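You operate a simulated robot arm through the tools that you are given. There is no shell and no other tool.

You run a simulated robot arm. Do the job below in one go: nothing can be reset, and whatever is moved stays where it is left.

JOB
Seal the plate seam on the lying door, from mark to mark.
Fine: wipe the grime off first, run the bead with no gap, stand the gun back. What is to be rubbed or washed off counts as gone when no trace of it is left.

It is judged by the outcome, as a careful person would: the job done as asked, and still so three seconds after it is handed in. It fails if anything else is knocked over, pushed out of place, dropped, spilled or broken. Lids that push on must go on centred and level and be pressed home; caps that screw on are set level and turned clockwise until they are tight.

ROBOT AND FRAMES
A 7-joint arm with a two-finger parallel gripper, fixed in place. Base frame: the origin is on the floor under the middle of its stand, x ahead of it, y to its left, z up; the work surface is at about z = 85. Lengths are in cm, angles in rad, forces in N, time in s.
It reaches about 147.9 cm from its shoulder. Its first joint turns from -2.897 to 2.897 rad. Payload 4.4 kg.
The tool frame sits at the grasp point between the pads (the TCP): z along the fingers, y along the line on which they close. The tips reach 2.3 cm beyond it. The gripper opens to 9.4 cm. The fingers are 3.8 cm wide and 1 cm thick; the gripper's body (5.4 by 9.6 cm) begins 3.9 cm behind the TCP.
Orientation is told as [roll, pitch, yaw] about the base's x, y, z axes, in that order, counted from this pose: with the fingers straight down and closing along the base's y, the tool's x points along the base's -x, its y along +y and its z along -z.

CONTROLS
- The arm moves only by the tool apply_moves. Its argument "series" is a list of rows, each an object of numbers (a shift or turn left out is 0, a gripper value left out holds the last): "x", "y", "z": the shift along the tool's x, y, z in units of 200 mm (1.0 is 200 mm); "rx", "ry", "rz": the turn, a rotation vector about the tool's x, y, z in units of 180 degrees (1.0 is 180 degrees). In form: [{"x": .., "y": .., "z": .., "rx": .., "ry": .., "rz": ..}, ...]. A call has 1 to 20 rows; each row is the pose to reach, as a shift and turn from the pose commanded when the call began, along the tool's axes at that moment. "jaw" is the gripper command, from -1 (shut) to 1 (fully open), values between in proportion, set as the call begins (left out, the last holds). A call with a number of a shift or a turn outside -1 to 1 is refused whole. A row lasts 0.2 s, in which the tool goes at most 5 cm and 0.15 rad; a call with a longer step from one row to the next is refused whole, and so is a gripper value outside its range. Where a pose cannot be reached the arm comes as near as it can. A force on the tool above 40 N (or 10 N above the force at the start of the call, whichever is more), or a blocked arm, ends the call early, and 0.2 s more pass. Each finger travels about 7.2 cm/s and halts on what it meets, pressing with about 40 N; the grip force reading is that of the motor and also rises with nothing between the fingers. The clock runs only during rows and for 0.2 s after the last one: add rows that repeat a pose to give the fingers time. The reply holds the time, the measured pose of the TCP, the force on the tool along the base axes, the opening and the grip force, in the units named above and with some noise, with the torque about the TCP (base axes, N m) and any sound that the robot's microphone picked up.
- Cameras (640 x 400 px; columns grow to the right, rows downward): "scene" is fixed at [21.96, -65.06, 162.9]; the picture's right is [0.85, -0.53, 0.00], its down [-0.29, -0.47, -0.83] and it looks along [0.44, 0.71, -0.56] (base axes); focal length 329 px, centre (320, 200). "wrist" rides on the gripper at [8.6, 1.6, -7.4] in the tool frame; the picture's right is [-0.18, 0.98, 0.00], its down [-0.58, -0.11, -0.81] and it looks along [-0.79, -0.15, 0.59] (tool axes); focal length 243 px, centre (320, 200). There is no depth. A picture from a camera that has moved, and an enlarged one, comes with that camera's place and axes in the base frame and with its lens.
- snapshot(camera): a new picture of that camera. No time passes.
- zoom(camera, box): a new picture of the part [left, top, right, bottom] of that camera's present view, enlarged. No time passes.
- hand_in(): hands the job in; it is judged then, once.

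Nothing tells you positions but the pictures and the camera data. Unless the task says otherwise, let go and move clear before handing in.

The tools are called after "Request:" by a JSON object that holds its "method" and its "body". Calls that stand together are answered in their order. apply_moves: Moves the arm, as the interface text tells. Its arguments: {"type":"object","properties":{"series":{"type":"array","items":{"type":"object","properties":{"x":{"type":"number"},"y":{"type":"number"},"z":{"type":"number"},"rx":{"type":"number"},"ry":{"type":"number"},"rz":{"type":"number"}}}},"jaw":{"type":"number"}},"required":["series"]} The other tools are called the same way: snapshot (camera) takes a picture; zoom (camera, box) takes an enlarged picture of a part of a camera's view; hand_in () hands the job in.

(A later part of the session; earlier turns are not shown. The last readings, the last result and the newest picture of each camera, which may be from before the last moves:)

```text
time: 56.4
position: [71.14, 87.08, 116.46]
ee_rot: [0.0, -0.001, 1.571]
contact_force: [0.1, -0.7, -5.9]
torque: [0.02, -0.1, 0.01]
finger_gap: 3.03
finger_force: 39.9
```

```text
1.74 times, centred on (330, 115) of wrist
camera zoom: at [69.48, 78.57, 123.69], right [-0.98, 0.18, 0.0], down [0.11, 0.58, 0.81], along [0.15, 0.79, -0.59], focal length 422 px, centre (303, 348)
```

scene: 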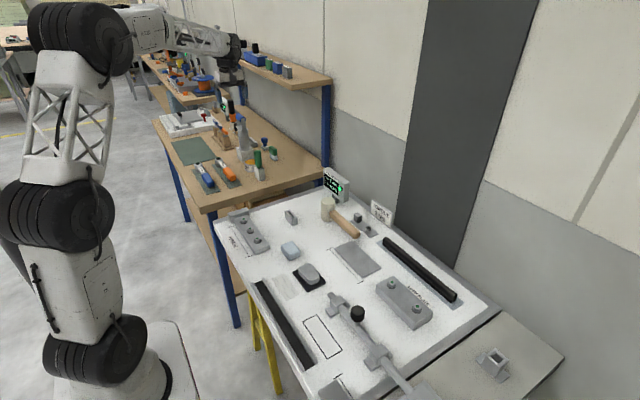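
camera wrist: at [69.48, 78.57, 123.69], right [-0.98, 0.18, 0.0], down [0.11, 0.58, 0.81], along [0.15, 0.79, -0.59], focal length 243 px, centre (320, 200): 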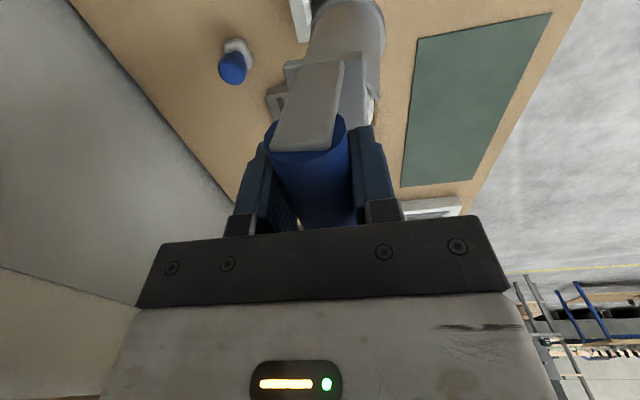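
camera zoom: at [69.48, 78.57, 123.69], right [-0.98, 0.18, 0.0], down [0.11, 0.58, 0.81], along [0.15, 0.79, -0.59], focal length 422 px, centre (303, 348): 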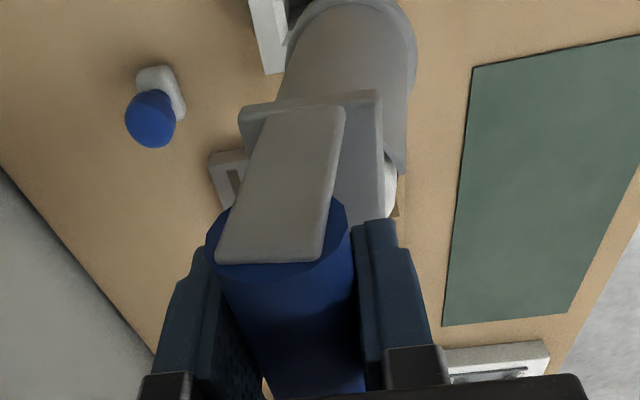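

The gun has settled, but it now hangs about 9° tilted with the nozzle toward −x, and the finger gap changed to 3.03. I'll hold longer to see whether it drifts.

Request:
{"method": "apply_moves", "body": {"series": [{"z": 0}, {"z": 0}, {"z": 0}, {"z": 0}, {"z": 0}, {"z": 0}, {"z": 0}, {"z": 0}]}}

Request:
{"method": "zoom", "body": {"camera": "scene", "box": [220, 80, 268, 110]}}

Request:
{"method": "zoom", "body": {"camera": "scene", "box": [220, 90, 268, 150]}}

Request:
{"method": "zoom", "body": {"camera": "wrist", "box": [220, 0, 440, 230]}}

```text
time: 58.2
position: [71.22, 87.19, 116.42]
ee_rot: [0.001, 0.0, 1.571]
contact_force: [-0.7, -0.3, -5.9]
torque: [0.03, -0.04, -0.04]
finger_gap: 3.0
finger_force: 40.4
```

```text
13.33 times, centred on (244, 95) of scene
camera zoom: at [21.96, -65.06, 162.9], right [0.85, -0.53, 0.0], down [-0.29, -0.47, -0.83], along [0.44, 0.71, -0.56], focal length 4387 px, centre (1333, 1600)
```

zoom: 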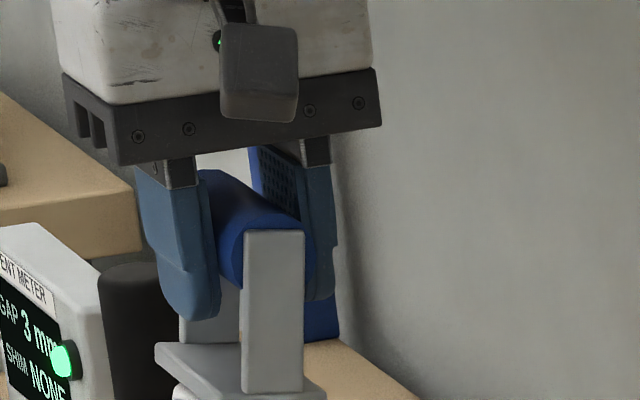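

```text
6.67 times, centred on (244, 120) of scene
camera zoom: at [21.96, -65.06, 162.9], right [0.85, -0.53, 0.0], down [-0.29, -0.47, -0.83], along [0.44, 0.71, -0.56], focal length 2193 px, centre (827, 733)
```

zoom: 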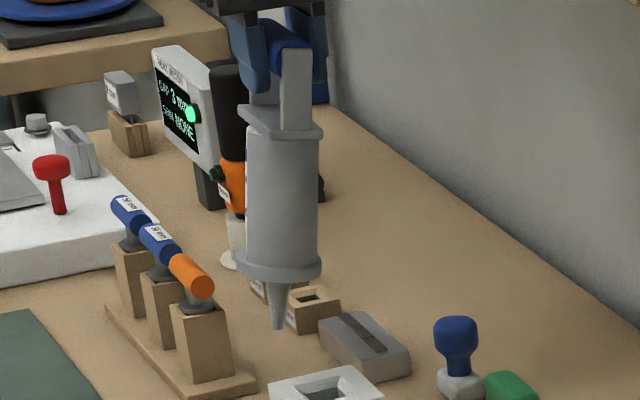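

```text
1.74 times, centred on (330, 115) of wrist
camera zoom: at [69.48, 78.57, 123.69], right [-0.98, 0.18, 0.0], down [0.11, 0.58, 0.81], along [0.15, 0.79, -0.59], focal length 422 px, centre (303, 348)
```

zoom: 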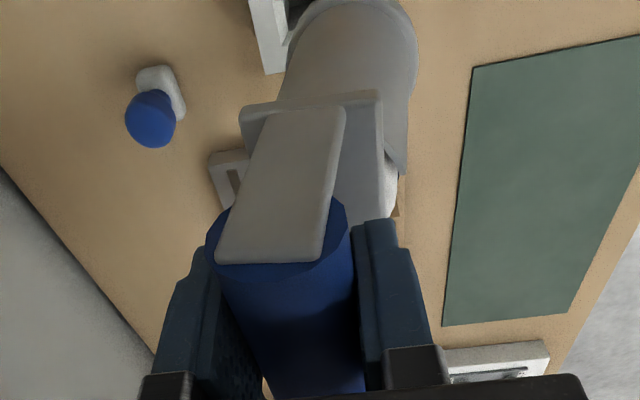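

The gun is stable in the grip (gap steady at 3.0) but tilted about 9° about y. I'll counter-rotate the tool so the gun hangs vertical and check that it follows.

Request:
{"method": "apply_moves", "body": {"series": [{"rx": 0.01}, {"rx": 0.02}, {"rx": 0.03}, {"rx": 0.04}, {"rx": 0.05}, {"rx": 0.05}, {"rx": 0.05}]}}

Request:
{"method": "zoom", "body": {"camera": "scene", "box": [220, 90, 268, 150]}}

Request:
{"method": "zoom", "body": {"camera": "wrist", "box": [220, 0, 440, 230]}}

```text
time: 59.8
position: [71.06, 87.2, 116.38]
ee_rot: [-0.158, -0.001, 1.57]
contact_force: [-1.0, -0.9, -5.4]
torque: [0.01, 0.02, 0.01]
finger_gap: 3.01
finger_force: 39.9
```

```text
6.67 times, centred on (244, 120) of scene
camera zoom: at [21.96, -65.06, 162.9], right [0.85, -0.53, 0.0], down [-0.29, -0.47, -0.83], along [0.44, 0.71, -0.56], focal length 2193 px, centre (827, 733)
```

zoom: 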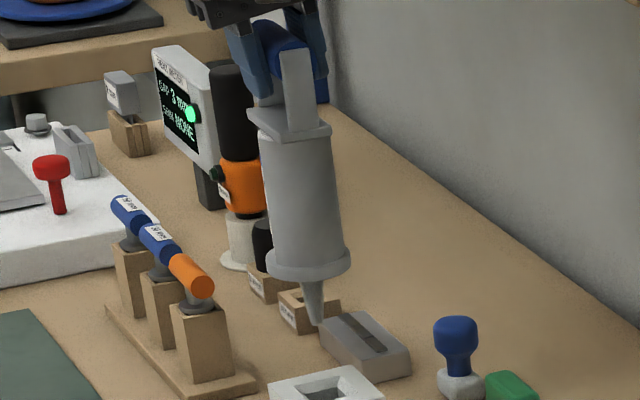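

```text
1.74 times, centred on (330, 115) of wrist
camera zoom: at [68.29, 78.6, 123.28], right [-0.97, 0.18, -0.15], down [-0.02, 0.58, 0.81], along [0.24, 0.79, -0.56], focal length 422 px, centre (303, 348)
```

zoom: 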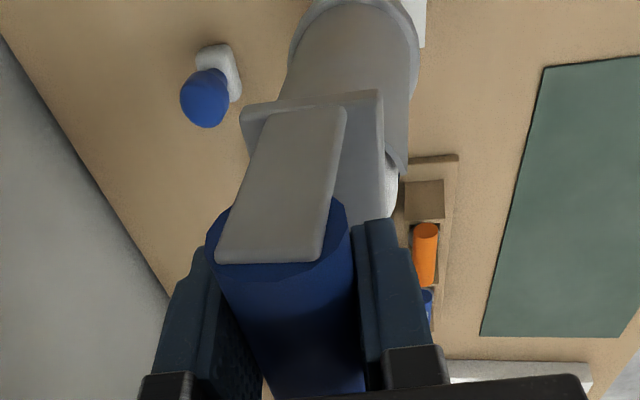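

The gun followed the tool and is now close to vertical. I'll zoom in further to measure the remaining tilt and the nozzle tip.

Request:
{"method": "zoom", "body": {"camera": "scene", "box": [232, 94, 256, 118]}}

Request:
{"method": "zoom", "body": {"camera": "scene", "box": [230, 118, 260, 143]}}

Request:
{"method": "zoom", "body": {"camera": "wrist", "box": [280, 0, 400, 140]}}

```text
16.00 times, centred on (244, 106) of scene
camera zoom: at [21.96, -65.06, 162.9], right [0.85, -0.53, 0.0], down [-0.29, -0.47, -0.83], along [0.44, 0.71, -0.56], focal length 5264 px, centre (1536, 1704)
```

zoom: 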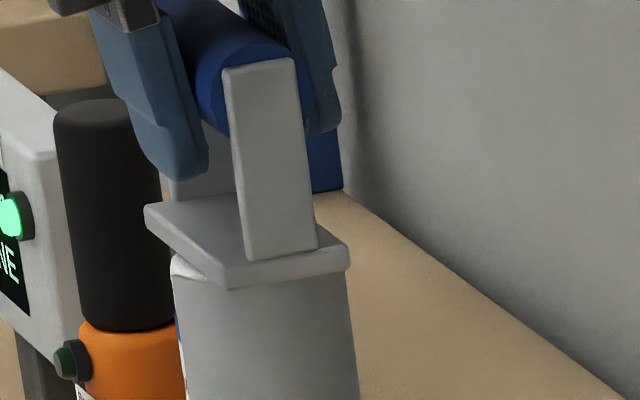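

```text
16.00 times, centred on (245, 130) of scene
camera zoom: at [21.96, -65.06, 162.9], right [0.85, -0.53, 0.0], down [-0.29, -0.47, -0.83], along [0.44, 0.71, -0.56], focal length 5264 px, centre (1520, 1312)
```

zoom: 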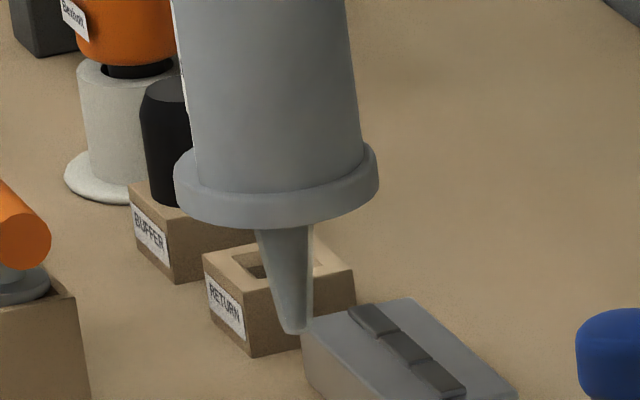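

```text
2.86 times, centred on (340, 70) of wrist
camera zoom: at [68.29, 78.6, 123.28], right [-0.97, 0.18, -0.15], down [-0.02, 0.58, 0.81], along [0.24, 0.79, -0.56], focal length 693 px, centre (263, 571)
```

zoom: 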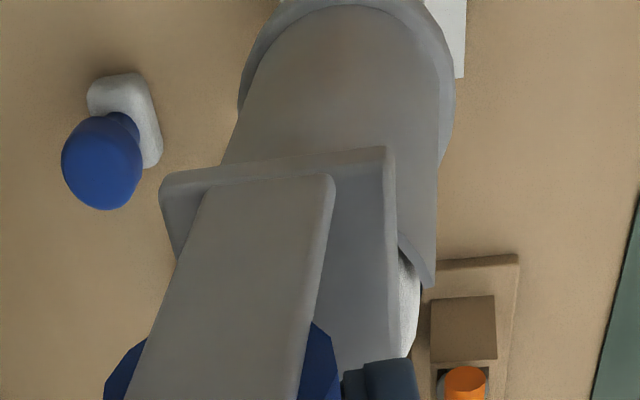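

The gun hangs within about 2° of vertical, with its tip about 20.5 cm below the TCP. I'll raise it higher, away from the shelf, and then carry it smoothly along y toward the seam.

Request:
{"method": "apply_moves", "body": {"series": [{"y": -0.0078, "z": -0.0494}, {"y": -0.0234, "z": -0.148}, {"y": -0.0429, "z": -0.2717}, {"y": -0.0624, "z": -0.395}, {"y": 0.0208, "z": -0.5096}, {"y": 0.1196, "z": -0.5252}, {"y": 0.2184, "z": -0.5408}, {"y": 0.3172, "z": -0.5564}, {"y": 0.416, "z": -0.572}, {"y": 0.4654, "z": -0.5798}, {"y": 0.4654, "z": -0.5798}]}}

Request:
{"method": "snapshot", "body": {"camera": "scene"}}

```text
time: 62.2
position: [60.12, 87.29, 126.26]
ee_rot: [-0.156, 0.0, 1.571]
contact_force: [-0.4, 0.4, -5.5]
torque: [0.02, 0.0, 0.04]
finger_gap: 3.0
finger_force: 40.0
```

```text
taken
```

scene: 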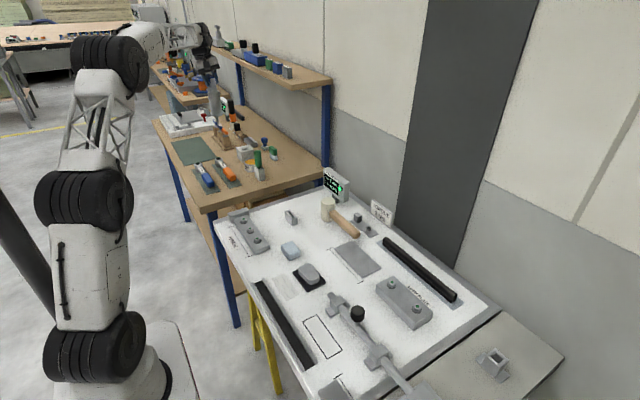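

The gun is steady at (60, 87, 126). I'll carry it smoothly toward the door, along −y.

Request:
{"method": "apply_moves", "body": {"series": [{"x": 0.03}, {"x": 0.1}, {"x": 0.2}, {"x": 0.32}, {"x": 0.44}, {"x": 0.56}, {"x": 0.68}, {"x": 0.8}, {"x": 0.9}, {"x": 0.97}, {"x": 1.0}, {"x": 1.0}]}}

Request:
{"method": "apply_moves", "body": {"series": [{"x": 0.03}, {"x": 0.1}, {"x": 0.2}, {"x": 0.32}, {"x": 0.44}, {"x": 0.56}, {"x": 0.68}, {"x": 0.8}, {"x": 0.9}, {"x": 0.97}, {"x": 1.0}, {"x": 1.0}]}}

Request:
{"method": "apply_moves", "body": {"series": [{"x": 0.03}, {"x": 0.1}, {"x": 0.2}, {"x": 0.32}, {"x": 0.44}, {"x": 0.56}, {"x": 0.68}, {"x": 0.8}, {"x": 0.9}, {"x": 0.97}, {"x": 1.0}, {"x": 1.0}]}}

Request:
{"method": "snapshot", "body": {"camera": "scene"}}

```text
time: 64.8
position: [60.35, 67.09, 126.41]
ee_rot: [-0.157, -0.002, 1.571]
contact_force: [0.3, -0.6, -4.4]
torque: [0.0, 0.0, -0.02]
finger_gap: 3.0
finger_force: 40.1
```

```text
time: 67.4
position: [59.99, 47.26, 126.32]
ee_rot: [-0.156, 0.001, 1.572]
contact_force: [0.4, -0.1, -5.3]
torque: [-0.01, 0.02, 0.02]
finger_gap: 3.0
finger_force: 39.4
```

```text
time: 70.0
position: [60.0, 27.05, 126.47]
ee_rot: [-0.157, 0.0, 1.571]
contact_force: [-0.1, 0.4, -5.6]
torque: [0.02, -0.03, 0.02]
finger_gap: 2.98
finger_force: 39.1
```

```text
taken
```

scene: 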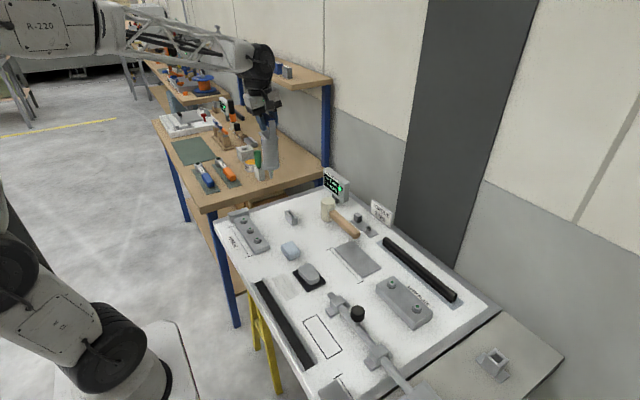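

The gun is steady. I'll bring it over the start of the seam, still high, near (69.4, 7).

Request:
{"method": "apply_moves", "body": {"series": [{"x": 0.03}, {"x": 0.1, "y": -0.02, "z": 0.0032}, {"x": 0.2, "y": -0.07, "z": 0.011}, {"x": 0.32, "y": -0.12, "z": 0.019}, {"x": 0.44, "y": -0.18, "z": 0.0284}, {"x": 0.56, "y": -0.24, "z": 0.0379}, {"x": 0.68, "y": -0.3, "z": 0.0474}, {"x": 0.8, "y": -0.36, "z": 0.0568}, {"x": 0.9, "y": -0.42, "z": 0.0663}, {"x": 0.97, "y": -0.45, "z": 0.071}, {"x": 1.0, "y": -0.464, "z": 0.0733}, {"x": 1.0, "y": -0.464, "z": 0.0733}]}}

Request:
{"method": "snapshot", "body": {"camera": "scene"}}

Request:
{"method": "zoom", "body": {"camera": "scene", "box": [290, 100, 400, 280]}}

Request:
{"method": "snapshot", "body": {"camera": "wrist"}}

```text
time: 72.6
position: [69.57, 7.22, 126.43]
ee_rot: [-0.156, 0.0, 1.57]
contact_force: [0.0, -0.7, -5.5]
torque: [0.05, -0.02, -0.01]
finger_gap: 3.0
finger_force: 40.1
```

```text
taken
```

scene: 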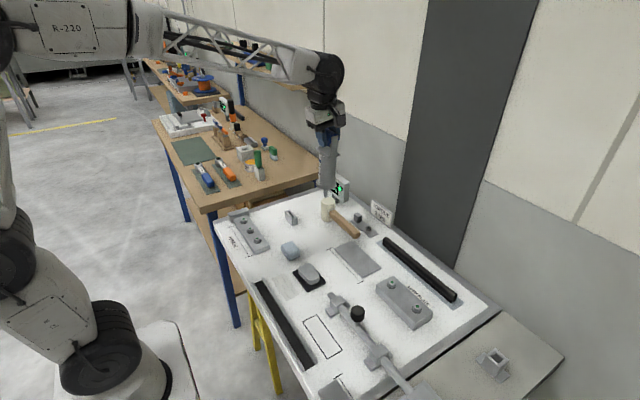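

```text
2.22 times, centred on (345, 190) of scene
camera zoom: at [21.96, -65.06, 162.9], right [0.85, -0.53, 0.0], down [-0.29, -0.47, -0.83], along [0.44, 0.71, -0.56], focal length 731 px, centre (264, 222)
```

zoom: 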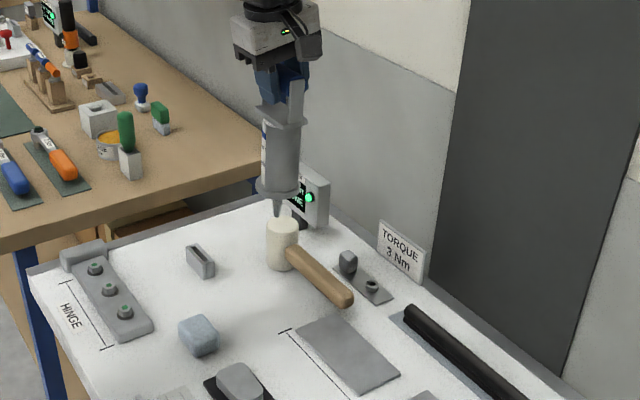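

```text
taken
camera wrist: at [66.71, -1.38, 133.24], right [-0.97, 0.18, -0.15], down [-0.02, 0.58, 0.81], along [0.24, 0.79, -0.56], focal length 243 px, centre (320, 200)
```

wrist: 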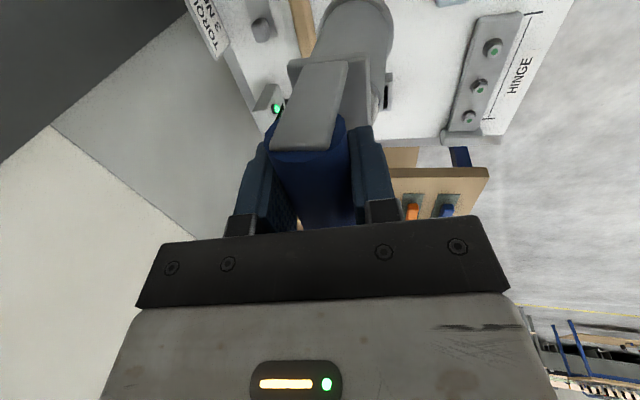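

The gun is now over the door near the seam start, still high. I'll zoom in to measure its tilt from this viewpoint and locate the nozzle tip.

Request:
{"method": "zoom", "body": {"camera": "scene", "box": [310, 135, 350, 160]}}

Request:
{"method": "zoom", "body": {"camera": "scene", "box": [315, 170, 347, 210]}}

Request:
{"method": "zoom", "body": {"camera": "scene", "box": [306, 130, 354, 205]}}

Request:
{"method": "zoom", "body": {"camera": "wrist", "box": [270, 0, 410, 150]}}

```text
16.00 times, centred on (330, 148) of scene
camera zoom: at [21.96, -65.06, 162.9], right [0.85, -0.53, 0.0], down [-0.29, -0.47, -0.83], along [0.44, 0.71, -0.56], focal length 5264 px, centre (160, 1040)
```

zoom: 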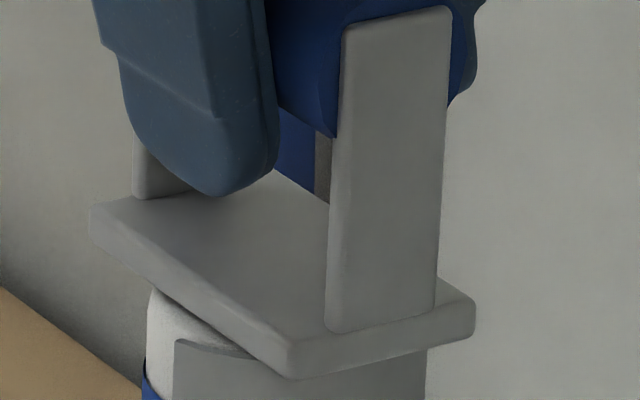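

```text
10.00 times, centred on (331, 190) of scene
camera zoom: at [21.96, -65.06, 162.9], right [0.85, -0.53, 0.0], down [-0.29, -0.47, -0.83], along [0.44, 0.71, -0.56], focal length 3290 px, centre (210, 300)
```

zoom: 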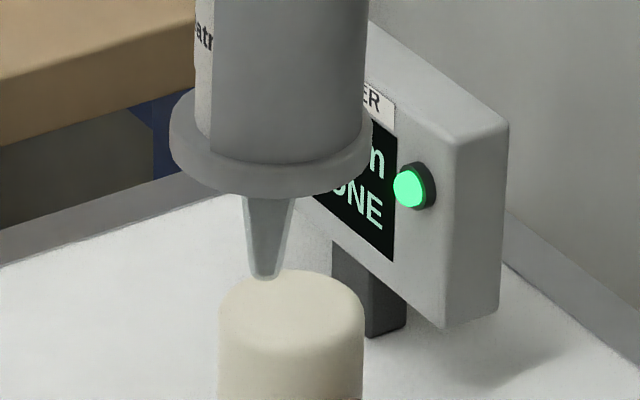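

```text
5.33 times, centred on (330, 168) of scene
camera zoom: at [21.96, -65.06, 162.9], right [0.85, -0.53, 0.0], down [-0.29, -0.47, -0.83], along [0.44, 0.71, -0.56], focal length 1755 px, centre (267, 373)
```

zoom: 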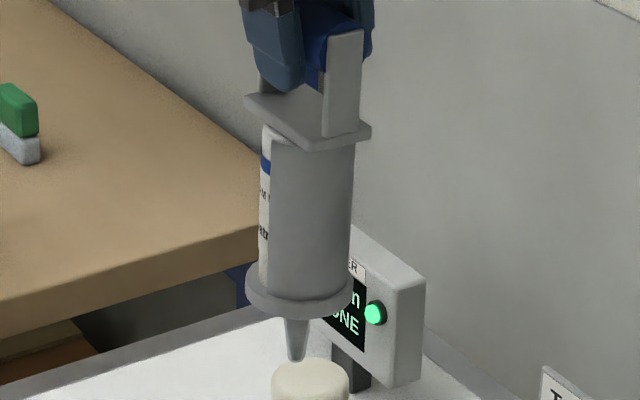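

```text
2.67 times, centred on (340, 75) of wrist
camera zoom: at [66.71, -1.38, 133.24], right [-0.97, 0.18, -0.15], down [-0.02, 0.58, 0.81], along [0.24, 0.79, -0.56], focal length 647 px, centre (267, 533)
```

zoom: 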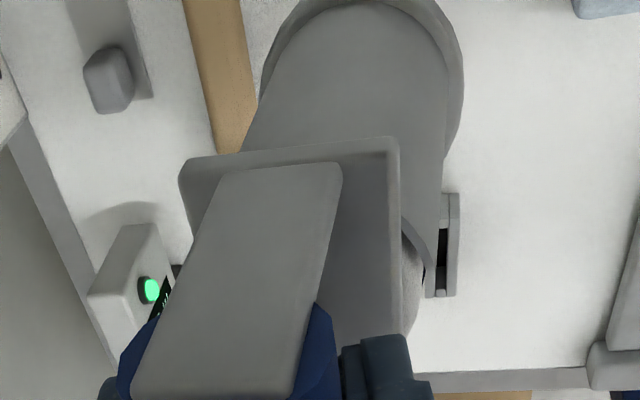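

The measurements show a small residual tilt: bottom about 2° toward +y and 0.8° toward −x. I'll correct that now while still high and check again.

Request:
{"method": "apply_moves", "body": {"series": [{"rx": 0.0022, "ry": 0.0055, "rz": -0.0009}, {"rx": 0.0044, "ry": 0.011, "rz": -0.0018}, {"rx": 0.0044, "ry": 0.011, "rz": -0.0018}, {"rx": 0.0044, "ry": 0.011, "rz": -0.0018}]}}

Request:
{"method": "zoom", "body": {"camera": "scene", "box": [306, 130, 354, 205]}}

Request:
{"method": "zoom", "body": {"camera": "wrist", "box": [270, 0, 410, 150]}}

```text
time: 73.6
position: [69.48, 7.13, 126.38]
ee_rot: [-0.171, 0.035, 1.571]
contact_force: [0.1, -0.2, -5.7]
torque: [0.0, -0.01, 0.01]
finger_gap: 2.99
finger_force: 39.5
```

```text
5.33 times, centred on (330, 168) of scene
camera zoom: at [21.96, -65.06, 162.9], right [0.85, -0.53, 0.0], down [-0.29, -0.47, -0.83], along [0.44, 0.71, -0.56], focal length 1755 px, centre (267, 373)
```

zoom: 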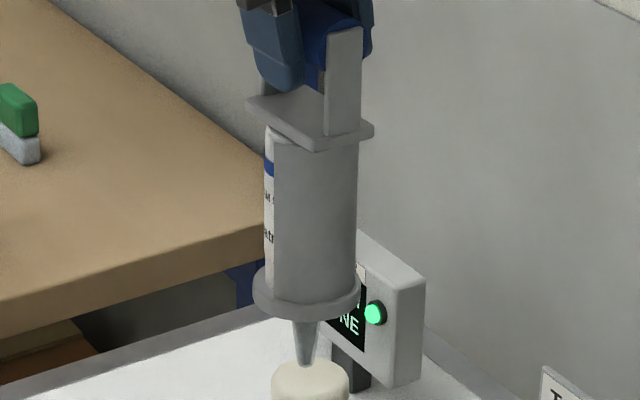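

```text
2.67 times, centred on (340, 75) of wrist
camera zoom: at [66.58, -1.14, 133.51], right [-0.97, 0.18, -0.17], down [-0.03, 0.61, 0.79], along [0.25, 0.77, -0.59], focal length 647 px, centre (267, 533)
```

zoom: 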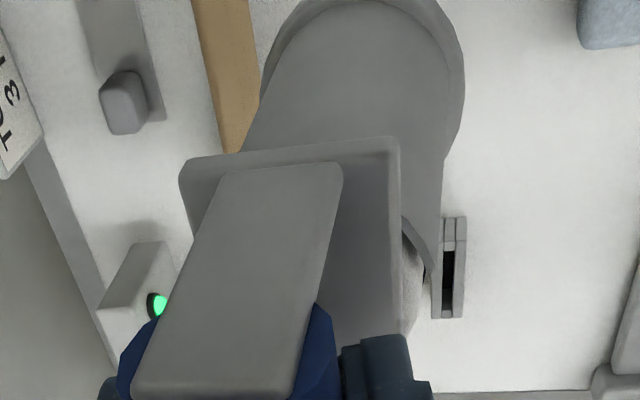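

The gun is now vertical with the tip about 20.6 cm straight below the TCP. I'll lower it until the tip is about 2.5 cm above the door at the start mark, then check alignment.

Request:
{"method": "apply_moves", "body": {"series": [{"x": 0.001, "y": 0.007, "z": 0.045}, {"x": 0.0034, "y": 0.0222, "z": 0.134}, {"x": 0.006, "y": 0.0406, "z": 0.2457}, {"x": 0.0087, "y": 0.0591, "z": 0.3574}, {"x": 0.0114, "y": 0.0776, "z": 0.4691}, {"x": 0.0142, "y": 0.0961, "z": 0.5808}, {"x": 0.0169, "y": 0.1145, "z": 0.6925}, {"x": 0.0196, "y": 0.133, "z": 0.8041}, {"x": 0.0213, "y": 0.1441, "z": 0.8712}, {"x": 0.0218, "y": 0.1478, "z": 0.8935}, {"x": 0.0218, "y": 0.1478, "z": 0.8935}]}}

Request:
{"method": "snapshot", "body": {"camera": "scene"}}

Request:
{"method": "zoom", "body": {"camera": "scene", "box": [310, 225, 374, 285]}}

Request:
{"method": "snapshot", "body": {"camera": "wrist"}}

```text
time: 76.0
position: [69.54, 6.09, 108.34]
ee_rot: [-0.171, 0.035, 1.573]
contact_force: [0.9, 0.4, -5.5]
torque: [0.03, -0.01, 0.01]
finger_gap: 2.97
finger_force: 39.8
```

```text
taken
```

scene: 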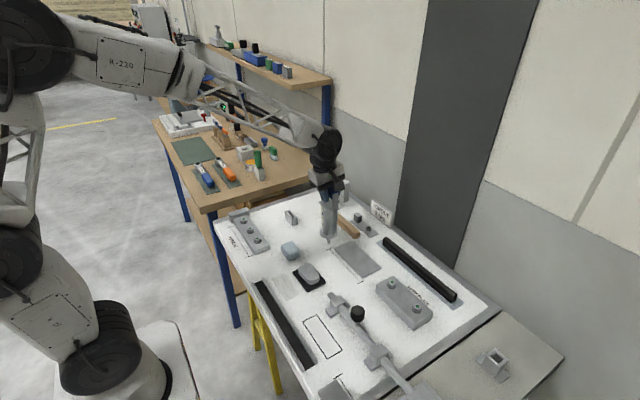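

```text
6.67 times, centred on (342, 255) of scene
camera zoom: at [21.96, -65.06, 162.9], right [0.85, -0.53, 0.0], down [-0.29, -0.47, -0.83], along [0.44, 0.71, -0.56], focal length 2193 px, centre (173, -167)
```

zoom: 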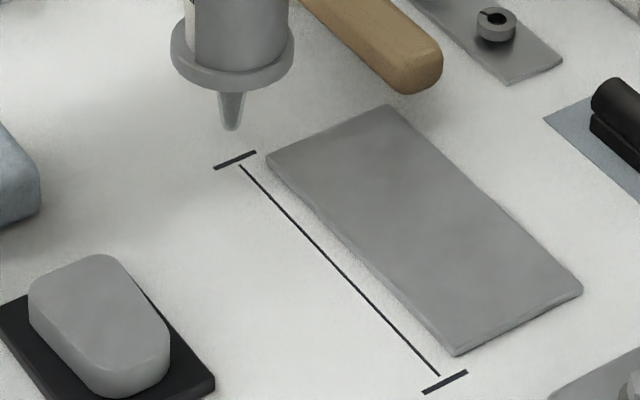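

```text
taken
camera wrist: at [66.71, -2.24, 115.49], right [-0.97, 0.18, -0.17], down [-0.03, 0.61, 0.79], along [0.25, 0.77, -0.59], focal length 243 px, centre (320, 200)
```

wrist: 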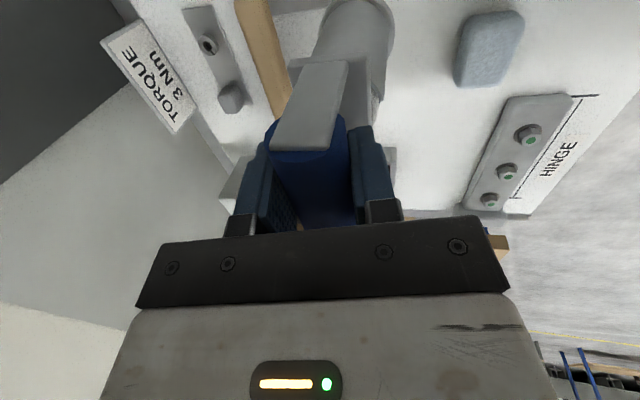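

The tip is about 2.5 cm above the door, just off the start tick. I'll shift slightly toward +x, lower to about 1 cm above the surface and re-check alignment.

Request:
{"method": "apply_moves", "body": {"series": [{"x": -0.0007, "y": -0.0018, "z": 0.0193}, {"x": -0.0013, "y": -0.0035, "z": 0.0386}, {"x": -0.002, "y": -0.0053, "z": 0.0579}, {"x": -0.0026, "y": -0.007, "z": 0.0772}, {"x": -0.0026, "y": -0.007, "z": 0.0772}]}}

Request:
{"method": "zoom", "body": {"camera": "scene", "box": [318, 240, 350, 260]}}

Request:
{"method": "zoom", "body": {"camera": "wrist", "box": [280, 0, 440, 100]}}

```text
time: 77.2
position: [70.02, 6.09, 106.8]
ee_rot: [-0.173, 0.035, 1.571]
contact_force: [0.1, 0.6, -5.6]
torque: [-0.02, 0.01, 0.02]
finger_gap: 2.99
finger_force: 39.7
```

```text
16.00 times, centred on (334, 250) of scene
camera zoom: at [21.96, -65.06, 162.9], right [0.85, -0.53, 0.0], down [-0.29, -0.47, -0.83], along [0.44, 0.71, -0.56], focal length 5264 px, centre (96, -600)
```

zoom: 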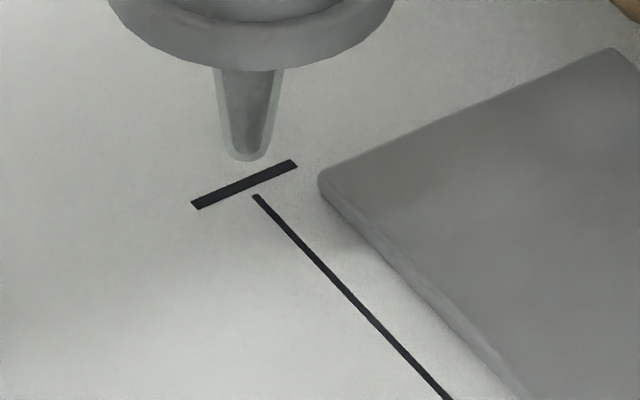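

```text
4.00 times, centred on (360, 50) of wrist
camera zoom: at [67.11, -2.21, 113.98], right [-0.97, 0.18, -0.17], down [-0.03, 0.61, 0.79], along [0.25, 0.77, -0.59], focal length 970 px, centre (160, 800)
```

zoom: 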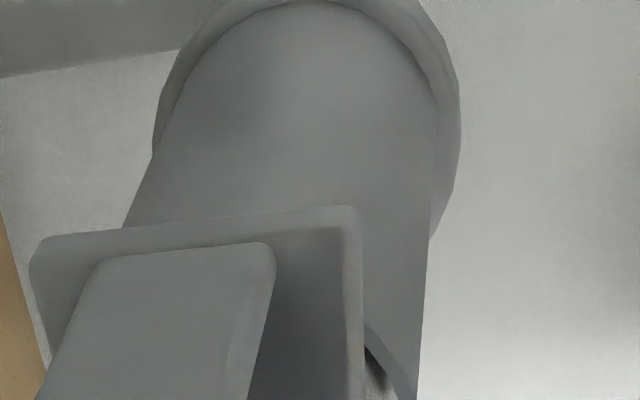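

The tip sits almost directly above the start tick, 0.7–1 cm up. I'll lower another 0.5 cm and look for contact force or any sealant.

Request:
{"method": "apply_moves", "body": {"series": [{"x": -0.0003, "y": 0.0014, "z": 0.0082}, {"x": -0.0006, "y": 0.0028, "z": 0.0164}, {"x": -0.0009, "y": 0.0042, "z": 0.0246}, {"x": -0.0009, "y": 0.0042, "z": 0.0246}]}}

Request:
{"method": "zoom", "body": {"camera": "scene", "box": [322, 244, 346, 259]}}

```text
time: 78.2
position: [70.08, 6.11, 106.32]
ee_rot: [-0.17, 0.035, 1.572]
contact_force: [-0.4, -0.1, -5.7]
torque: [0.03, -0.03, 0.01]
finger_gap: 3.01
finger_force: 40.1
```

```text
16.00 times, centred on (334, 252) of scene
camera zoom: at [21.96, -65.06, 162.9], right [0.85, -0.53, 0.0], down [-0.29, -0.47, -0.83], along [0.44, 0.71, -0.56], focal length 5264 px, centre (96, -624)
```

zoom: 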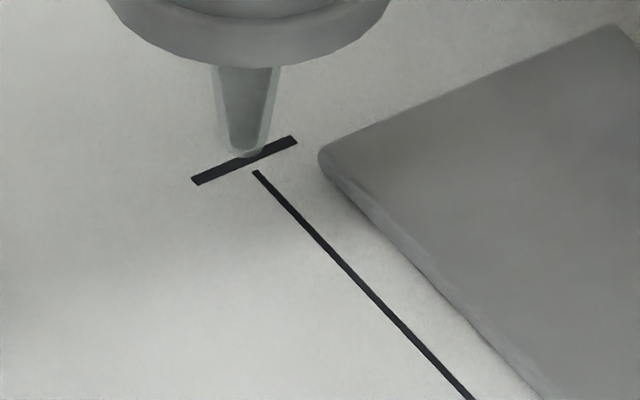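

The tip now visually overlaps the tick and there's no contact yet. I'll lower in small steps until I feel the surface.

Request:
{"method": "apply_moves", "body": {"series": [{"x": -0.0001, "y": 0.0009, "z": 0.005}, {"x": -0.0003, "y": 0.0017, "z": 0.0098}, {"x": -0.0003, "y": 0.0017, "z": 0.0098}]}}

Request:
{"method": "zoom", "body": {"camera": "scene", "box": [322, 244, 346, 259]}}

```text
time: 79.0
position: [70.11, 6.03, 106.08]
ee_rot: [-0.171, 0.035, 1.571]
contact_force: [0.3, 0.0, -5.7]
torque: [0.01, 0.0, 0.03]
finger_gap: 3.0
finger_force: 40.2
```

```text
16.00 times, centred on (334, 252) of scene
camera zoom: at [21.96, -65.06, 162.9], right [0.85, -0.53, 0.0], down [-0.29, -0.47, -0.83], along [0.44, 0.71, -0.56], focal length 5264 px, centre (96, -624)
```

zoom: 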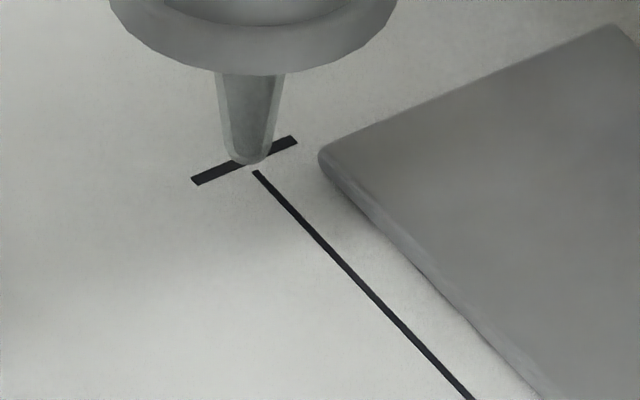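

There's still no contact and no sealant. I'll go 0.2 cm lower.

Request:
{"method": "apply_moves", "body": {"series": [{"x": -0.0001, "y": 0.0009, "z": 0.005}, {"x": -0.0003, "y": 0.0017, "z": 0.0098}, {"x": -0.0003, "y": 0.0017, "z": 0.0098}]}}

Request:
{"method": "zoom", "body": {"camera": "scene", "box": [322, 244, 346, 259]}}

```text
time: 79.8
position: [70.05, 6.07, 105.92]
ee_rot: [-0.17, 0.036, 1.571]
contact_force: [-0.2, 0.5, -4.8]
torque: [0.02, -0.01, 0.01]
finger_gap: 3.0
finger_force: 40.1
```

```text
16.00 times, centred on (334, 252) of scene
camera zoom: at [21.96, -65.06, 162.9], right [0.85, -0.53, 0.0], down [-0.29, -0.47, -0.83], along [0.44, 0.71, -0.56], focal length 5264 px, centre (96, -624)
```

zoom: 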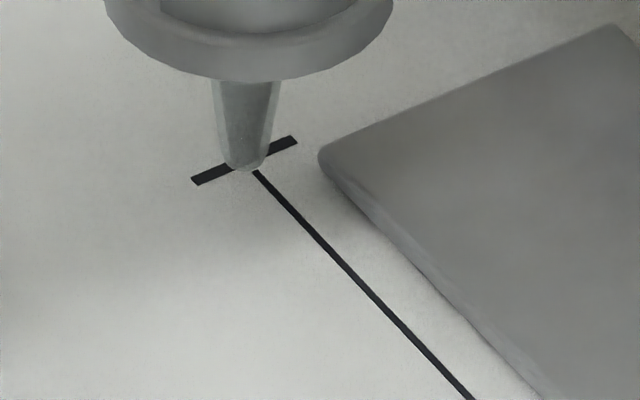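

The tip is right at the start, within about 2 mm. I'll lower gently a bit more to find contact.

Request:
{"method": "apply_moves", "body": {"series": [{"x": -0.0001, "y": 0.0004, "z": 0.0025}, {"x": -0.0002, "y": 0.0009, "z": 0.005}, {"x": -0.0002, "y": 0.0009, "z": 0.005}]}}

Request:
{"method": "zoom", "body": {"camera": "scene", "box": [322, 244, 346, 259]}}

```text
time: 80.6
position: [70.0, 6.05, 105.77]
ee_rot: [-0.171, 0.033, 1.57]
contact_force: [-0.2, -0.1, -6.4]
torque: [-0.02, 0.0, 0.01]
finger_gap: 2.96
finger_force: 39.7
```

```text
16.00 times, centred on (334, 252) of scene
camera zoom: at [21.96, -65.06, 162.9], right [0.85, -0.53, 0.0], down [-0.29, -0.47, -0.83], along [0.44, 0.71, -0.56], focal length 5264 px, centre (96, -624)
```

zoom: 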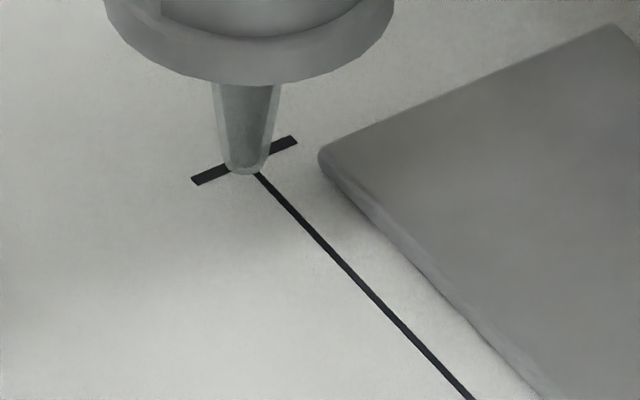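

There's still no contact force, so I'll take another small step down.

Request:
{"method": "apply_moves", "body": {"series": [{"x": -0.0001, "y": 0.0004, "z": 0.0025}, {"x": -0.0002, "y": 0.0009, "z": 0.005}, {"x": -0.0002, "y": 0.0009, "z": 0.005}]}}

Request:
{"method": "apply_moves", "body": {"series": [{"x": -0.0001, "y": 0.0004, "z": 0.0025}, {"x": -0.0002, "y": 0.0009, "z": 0.005}, {"x": -0.0002, "y": 0.0009, "z": 0.005}]}}

Request:
{"method": "zoom", "body": {"camera": "scene", "box": [322, 244, 346, 259]}}

```text
time: 81.4
position: [70.0, 6.14, 105.6]
ee_rot: [-0.172, 0.035, 1.573]
contact_force: [0.3, -0.5, -5.2]
torque: [0.04, 0.0, 0.02]
finger_gap: 3.0
finger_force: 40.0
```

```text
time: 82.2
position: [70.0, 6.07, 105.54]
ee_rot: [-0.171, 0.035, 1.57]
contact_force: [0.2, 0.2, -5.2]
torque: [0.03, -0.01, 0.0]
finger_gap: 2.97
finger_force: 39.8
```

```text
16.00 times, centred on (334, 252) of scene
camera zoom: at [21.96, -65.06, 162.9], right [0.85, -0.53, 0.0], down [-0.29, -0.47, -0.83], along [0.44, 0.71, -0.56], focal length 5264 px, centre (96, -624)
```

zoom: 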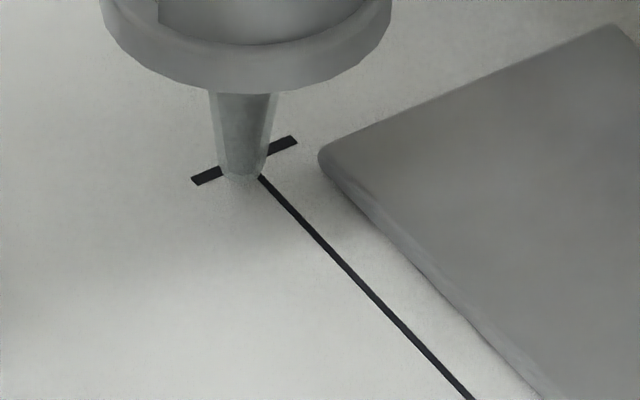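

The tip is now very near the surface, about 0.35 cm short in x and 0.5 cm past the tick in y. I'll shift it onto the tick and feel down further.

Request:
{"method": "apply_moves", "body": {"series": [{"x": -0.0125, "y": -0.0087, "z": 0.001}, {"x": -0.025, "y": -0.0174, "z": 0.0021}, {"x": -0.025, "y": -0.0174, "z": 0.0021}]}}

Request:
{"method": "apply_moves", "body": {"series": [{"x": -0.0001, "y": 0.0004, "z": 0.0025}, {"x": -0.0002, "y": 0.0009, "z": 0.005}, {"x": -0.0002, "y": 0.0009, "z": 0.005}]}}

Request:
{"method": "zoom", "body": {"camera": "scene", "box": [322, 244, 346, 259]}}

```text
time: 83.0
position: [70.41, 6.61, 105.65]
ee_rot: [-0.17, 0.035, 1.571]
contact_force: [0.1, -0.4, -5.7]
torque: [0.02, -0.02, 0.03]
finger_gap: 2.98
finger_force: 39.9
```

```text
time: 83.8
position: [70.5, 6.54, 105.4]
ee_rot: [-0.171, 0.036, 1.57]
contact_force: [-0.9, 0.1, -5.8]
torque: [0.02, -0.05, 0.0]
finger_gap: 3.01
finger_force: 39.7
```

```text
16.00 times, centred on (334, 252) of scene
camera zoom: at [21.96, -65.06, 162.9], right [0.85, -0.53, 0.0], down [-0.29, -0.47, -0.83], along [0.44, 0.71, -0.56], focal length 5264 px, centre (96, -624)
```

zoom: 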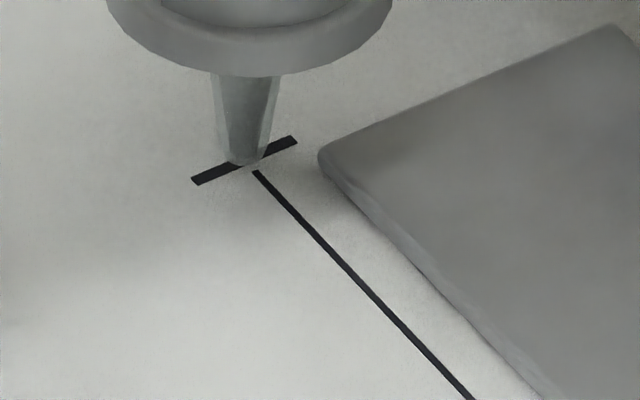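

The tip is centred on the start tick and there's no contact yet. I'll continue down in 0.1 cm steps.

Request:
{"method": "apply_moves", "body": {"series": [{"x": -0.0001, "y": 0.0004, "z": 0.0025}, {"x": -0.0002, "y": 0.0009, "z": 0.005}, {"x": -0.0002, "y": 0.0009, "z": 0.005}]}}

Request:
{"method": "apply_moves", "body": {"series": [{"x": -0.0001, "y": 0.0004, "z": 0.0025}, {"x": -0.0002, "y": 0.0009, "z": 0.005}, {"x": -0.0002, "y": 0.0009, "z": 0.005}]}}

Request:
{"method": "zoom", "body": {"camera": "scene", "box": [322, 244, 346, 259]}}

```text
time: 84.6
position: [70.44, 6.5, 105.46]
ee_rot: [-0.17, 0.035, 1.571]
contact_force: [0.1, -0.5, -6.4]
torque: [0.02, -0.04, 0.0]
finger_gap: 3.0
finger_force: 40.3
```

```text
time: 85.4
position: [70.4, 6.55, 105.26]
ee_rot: [-0.172, 0.036, 1.571]
contact_force: [-0.6, 0.5, -6.2]
torque: [0.03, -0.03, 0.01]
finger_gap: 2.98
finger_force: 39.9
```

```text
16.00 times, centred on (334, 252) of scene
camera zoom: at [21.96, -65.06, 162.9], right [0.85, -0.53, 0.0], down [-0.29, -0.47, -0.83], along [0.44, 0.71, -0.56], focal length 5264 px, centre (96, -624)
```

zoom: 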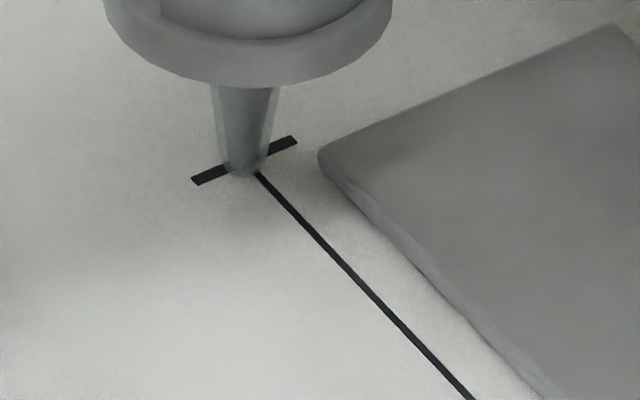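

I still feel no contact. I'll zoom in closely to see whether the tip meets the surface.

Request:
{"method": "zoom", "body": {"camera": "scene", "box": [331, 248, 339, 254]}}

Request:
{"method": "snapshot", "body": {"camera": "wrist"}}

```text
16.00 times, centred on (335, 251) of scene
camera zoom: at [21.96, -65.06, 162.9], right [0.85, -0.53, 0.0], down [-0.29, -0.47, -0.83], along [0.44, 0.71, -0.56], focal length 5264 px, centre (80, -616)
```

zoom: 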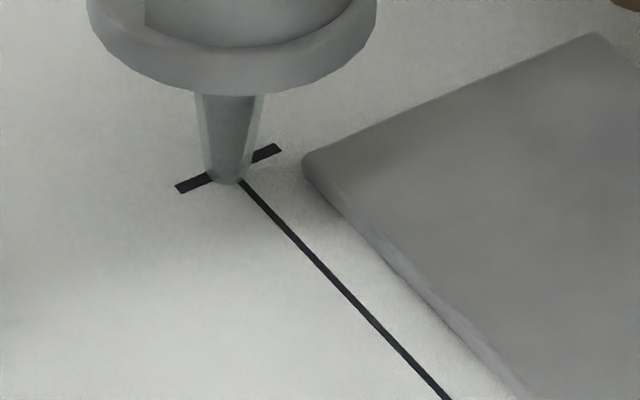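

```text
taken
camera wrist: at [67.46, -1.79, 112.43], right [-0.97, 0.18, -0.17], down [-0.03, 0.61, 0.79], along [0.25, 0.77, -0.59], focal length 243 px, centre (320, 200)
```

wrist: 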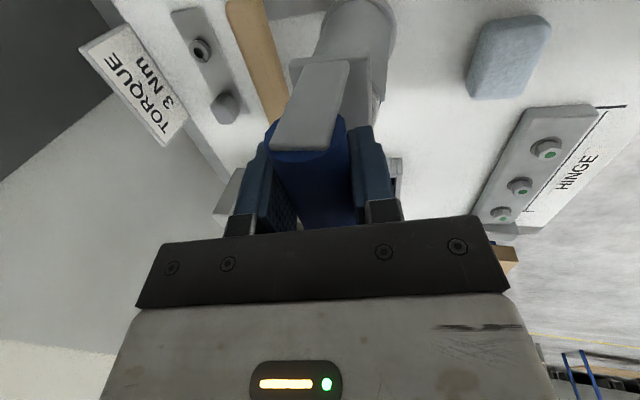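

The geometry is consistent with the surface being slightly lower than assumed. I'll continue probing down in small steps.

Request:
{"method": "apply_moves", "body": {"series": [{"x": -0.0001, "y": 0.0004, "z": 0.0025}, {"x": -0.0002, "y": 0.0009, "z": 0.005}, {"x": -0.0002, "y": 0.0009, "z": 0.005}]}}

Request:
{"method": "apply_moves", "body": {"series": [{"x": -0.0001, "y": 0.0004, "z": 0.0025}, {"x": -0.0002, "y": 0.0009, "z": 0.005}, {"x": -0.0002, "y": 0.0009, "z": 0.005}]}}

Request:
{"method": "zoom", "body": {"camera": "scene", "box": [322, 244, 346, 259]}}

```text
time: 86.2
position: [70.43, 6.68, 105.39]
ee_rot: [-0.172, 0.034, 1.571]
contact_force: [-0.3, -0.2, 2.5]
torque: [-0.22, 0.08, 0.0]
finger_gap: 3.0
finger_force: 39.8
```

```text
time: 87.0
position: [70.38, 6.61, 105.25]
ee_rot: [-0.172, 0.036, 1.572]
contact_force: [1.3, 2.0, 22.7]
torque: [0.38, -0.16, -0.05]
finger_gap: 3.01
finger_force: 39.8
```

```text
16.00 times, centred on (334, 252) of scene
camera zoom: at [21.96, -65.06, 162.9], right [0.85, -0.53, 0.0], down [-0.29, -0.47, -0.83], along [0.44, 0.71, -0.56], focal length 5264 px, centre (96, -624)
```

zoom: 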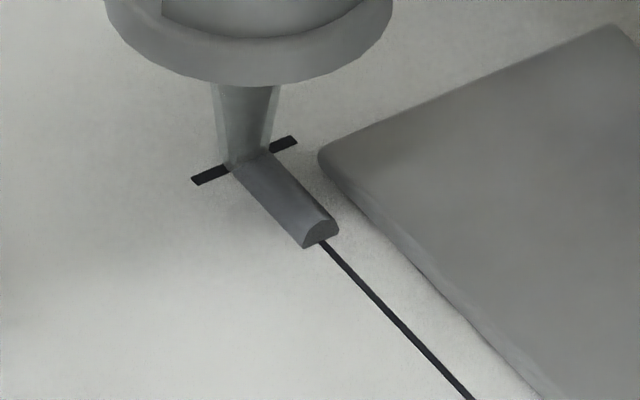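

Contact triggered the bead: the first roughly 2.9 cm segment appeared from the start tick along the seam. Sealant flows when the tip presses on the seam, so I'll ease the pressure and drag slowly along −y.

Request:
{"method": "apply_moves", "body": {"series": [{"x": 0.0002, "y": -0.001, "z": -0.0059}, {"x": 0.0127, "y": -0.0009, "z": -0.0055}, {"x": 0.0252, "y": -0.0008, "z": -0.005}, {"x": 0.0377, "y": -0.0008, "z": -0.0046}, {"x": 0.0502, "y": -0.0007, "z": -0.0042}, {"x": 0.0627, "y": -0.0006, "z": -0.0037}, {"x": 0.0752, "y": -0.0005, "z": -0.0033}]}}

Request:
{"method": "zoom", "body": {"camera": "scene", "box": [322, 240, 362, 265]}}

```text
time: 88.6
position: [70.36, 5.07, 105.18]
ee_rot: [-0.172, 0.034, 1.57]
contact_force: [1.0, 5.4, 14.4]
torque: [1.22, -0.23, -0.02]
finger_gap: 3.01
finger_force: 39.7
```

```text
16.00 times, centred on (342, 252) of scene
camera zoom: at [21.96, -65.06, 162.9], right [0.85, -0.53, 0.0], down [-0.29, -0.47, -0.83], along [0.44, 0.71, -0.56], focal length 5264 px, centre (-32, -640)
```

zoom: 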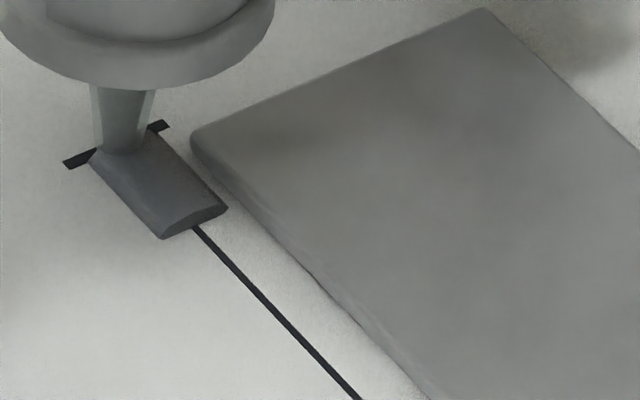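

Sealant keeps flowing while pressed, so lingering makes it wider. I'll lighten the pressure and move at a steady 3 cm/s along the seam.

Request:
{"method": "apply_moves", "body": {"series": [{"x": 0.03, "y": -0.0005, "z": -0.0029}, {"x": 0.06, "y": -0.0003, "z": -0.0018}, {"x": 0.09, "y": -0.0002, "z": -0.0008}, {"x": 0.12, "y": 0.0, "z": 0.0002}, {"x": 0.15, "y": 0.0002, "z": 0.0013}, {"x": 0.18, "y": 0.0004, "z": 0.0023}, {"x": 0.21, "y": 0.0006, "z": 0.0033}, {"x": 0.24, "y": 0.0007, "z": 0.0044}]}}

Request:
{"method": "zoom", "body": {"camera": "scene", "box": [316, 232, 380, 282]}}

```text
time: 90.4
position: [70.35, 0.17, 105.27]
ee_rot: [-0.171, 0.034, 1.569]
contact_force: [0.5, -0.1, -4.9]
torque: [-0.02, -0.02, -0.01]
finger_gap: 3.02
finger_force: 40.4
```

```text
8.00 times, centred on (348, 257) of scene
camera zoom: at [21.96, -65.06, 162.9], right [0.85, -0.53, 0.0], down [-0.29, -0.47, -0.83], along [0.44, 0.71, -0.56], focal length 2632 px, centre (96, -256)
```

zoom: 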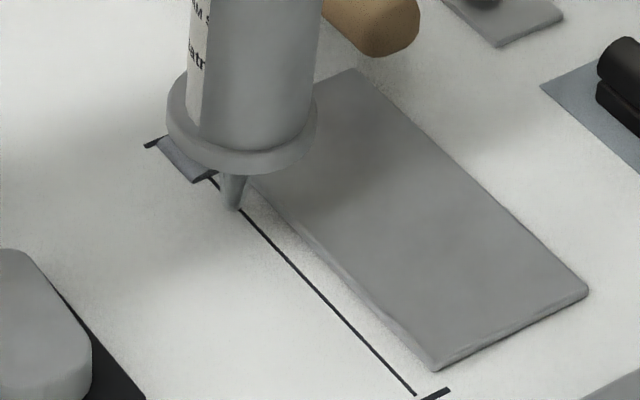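

Contact was lost after I eased up, so only the first segment is laid so far. I'll go back to just past its end (y≈2.9) and press down again in fine steps.

Request:
{"method": "apply_moves", "body": {"series": [{"x": -0.04, "y": -0.0002, "z": -0.0014}, {"x": -0.08, "y": -0.0005, "z": -0.0028}, {"x": -0.12, "y": -0.0007, "z": -0.0042}, {"x": -0.1374, "y": -0.0008, "z": -0.0048}]}}

Request:
{"method": "zoom", "body": {"camera": "scene", "box": [322, 240, 362, 265]}}

```text
time: 91.4
position: [70.54, 3.01, 105.4]
ee_rot: [-0.171, 0.036, 1.57]
contact_force: [0.5, 0.8, -5.7]
torque: [0.0, -0.05, -0.01]
finger_gap: 2.98
finger_force: 40.2
```

```text
16.00 times, centred on (342, 252) of scene
camera zoom: at [21.96, -65.06, 162.9], right [0.85, -0.53, 0.0], down [-0.29, -0.47, -0.83], along [0.44, 0.71, -0.56], focal length 5264 px, centre (-32, -640)
```

zoom: 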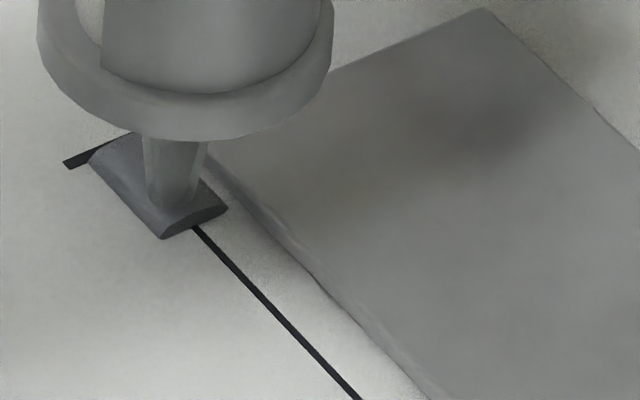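

The tip now lags behind the TCP by about 1.3 cm in +y, so drag friction tilted the gun a few degrees in the grip. I'll lift slightly, measure the tilt and re-level before continuing.

Request:
{"method": "apply_moves", "body": {"series": [{"x": 0.0009, "y": -0.0043, "z": -0.0246}, {"x": 0.0018, "y": -0.0085, "z": -0.0492}, {"x": 0.0035, "y": -0.017, "z": -0.0984}, {"x": 0.0035, "y": -0.017, "z": -0.0984}]}}

Request:
{"method": "zoom", "body": {"camera": "scene", "box": [310, 175, 360, 255]}}

Request:
{"method": "zoom", "body": {"camera": "wrist", "box": [270, 0, 410, 150]}}

```text
time: 92.4
position: [70.33, 3.04, 107.34]
ee_rot: [-0.17, 0.036, 1.571]
contact_force: [-0.6, 0.0, -6.1]
torque: [-0.06, 0.0, 0.04]
finger_gap: 2.99
finger_force: 40.1
```

```text
5.00 times, centred on (335, 215) of scene
camera zoom: at [21.96, -65.06, 162.9], right [0.85, -0.53, 0.0], down [-0.29, -0.47, -0.83], along [0.44, 0.71, -0.56], focal length 1645 px, centre (245, 125)
```

zoom: 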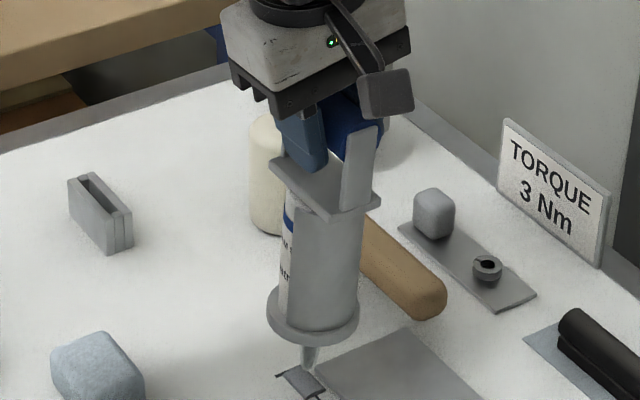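

```text
2.67 times, centred on (340, 75) of wrist
camera zoom: at [67.44, -5.31, 114.43], right [-0.97, 0.18, -0.17], down [-0.03, 0.61, 0.79], along [0.25, 0.77, -0.59], focal length 647 px, centre (267, 533)
```

zoom: 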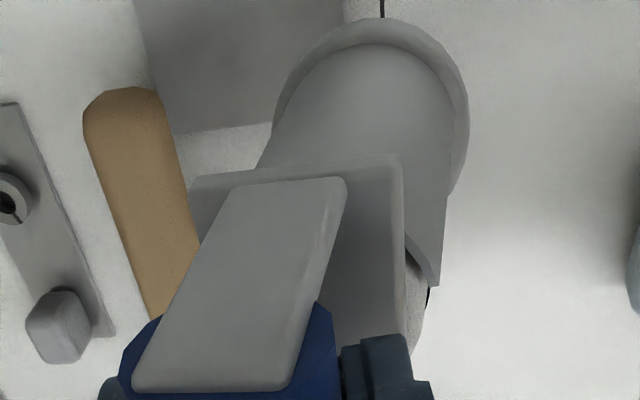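

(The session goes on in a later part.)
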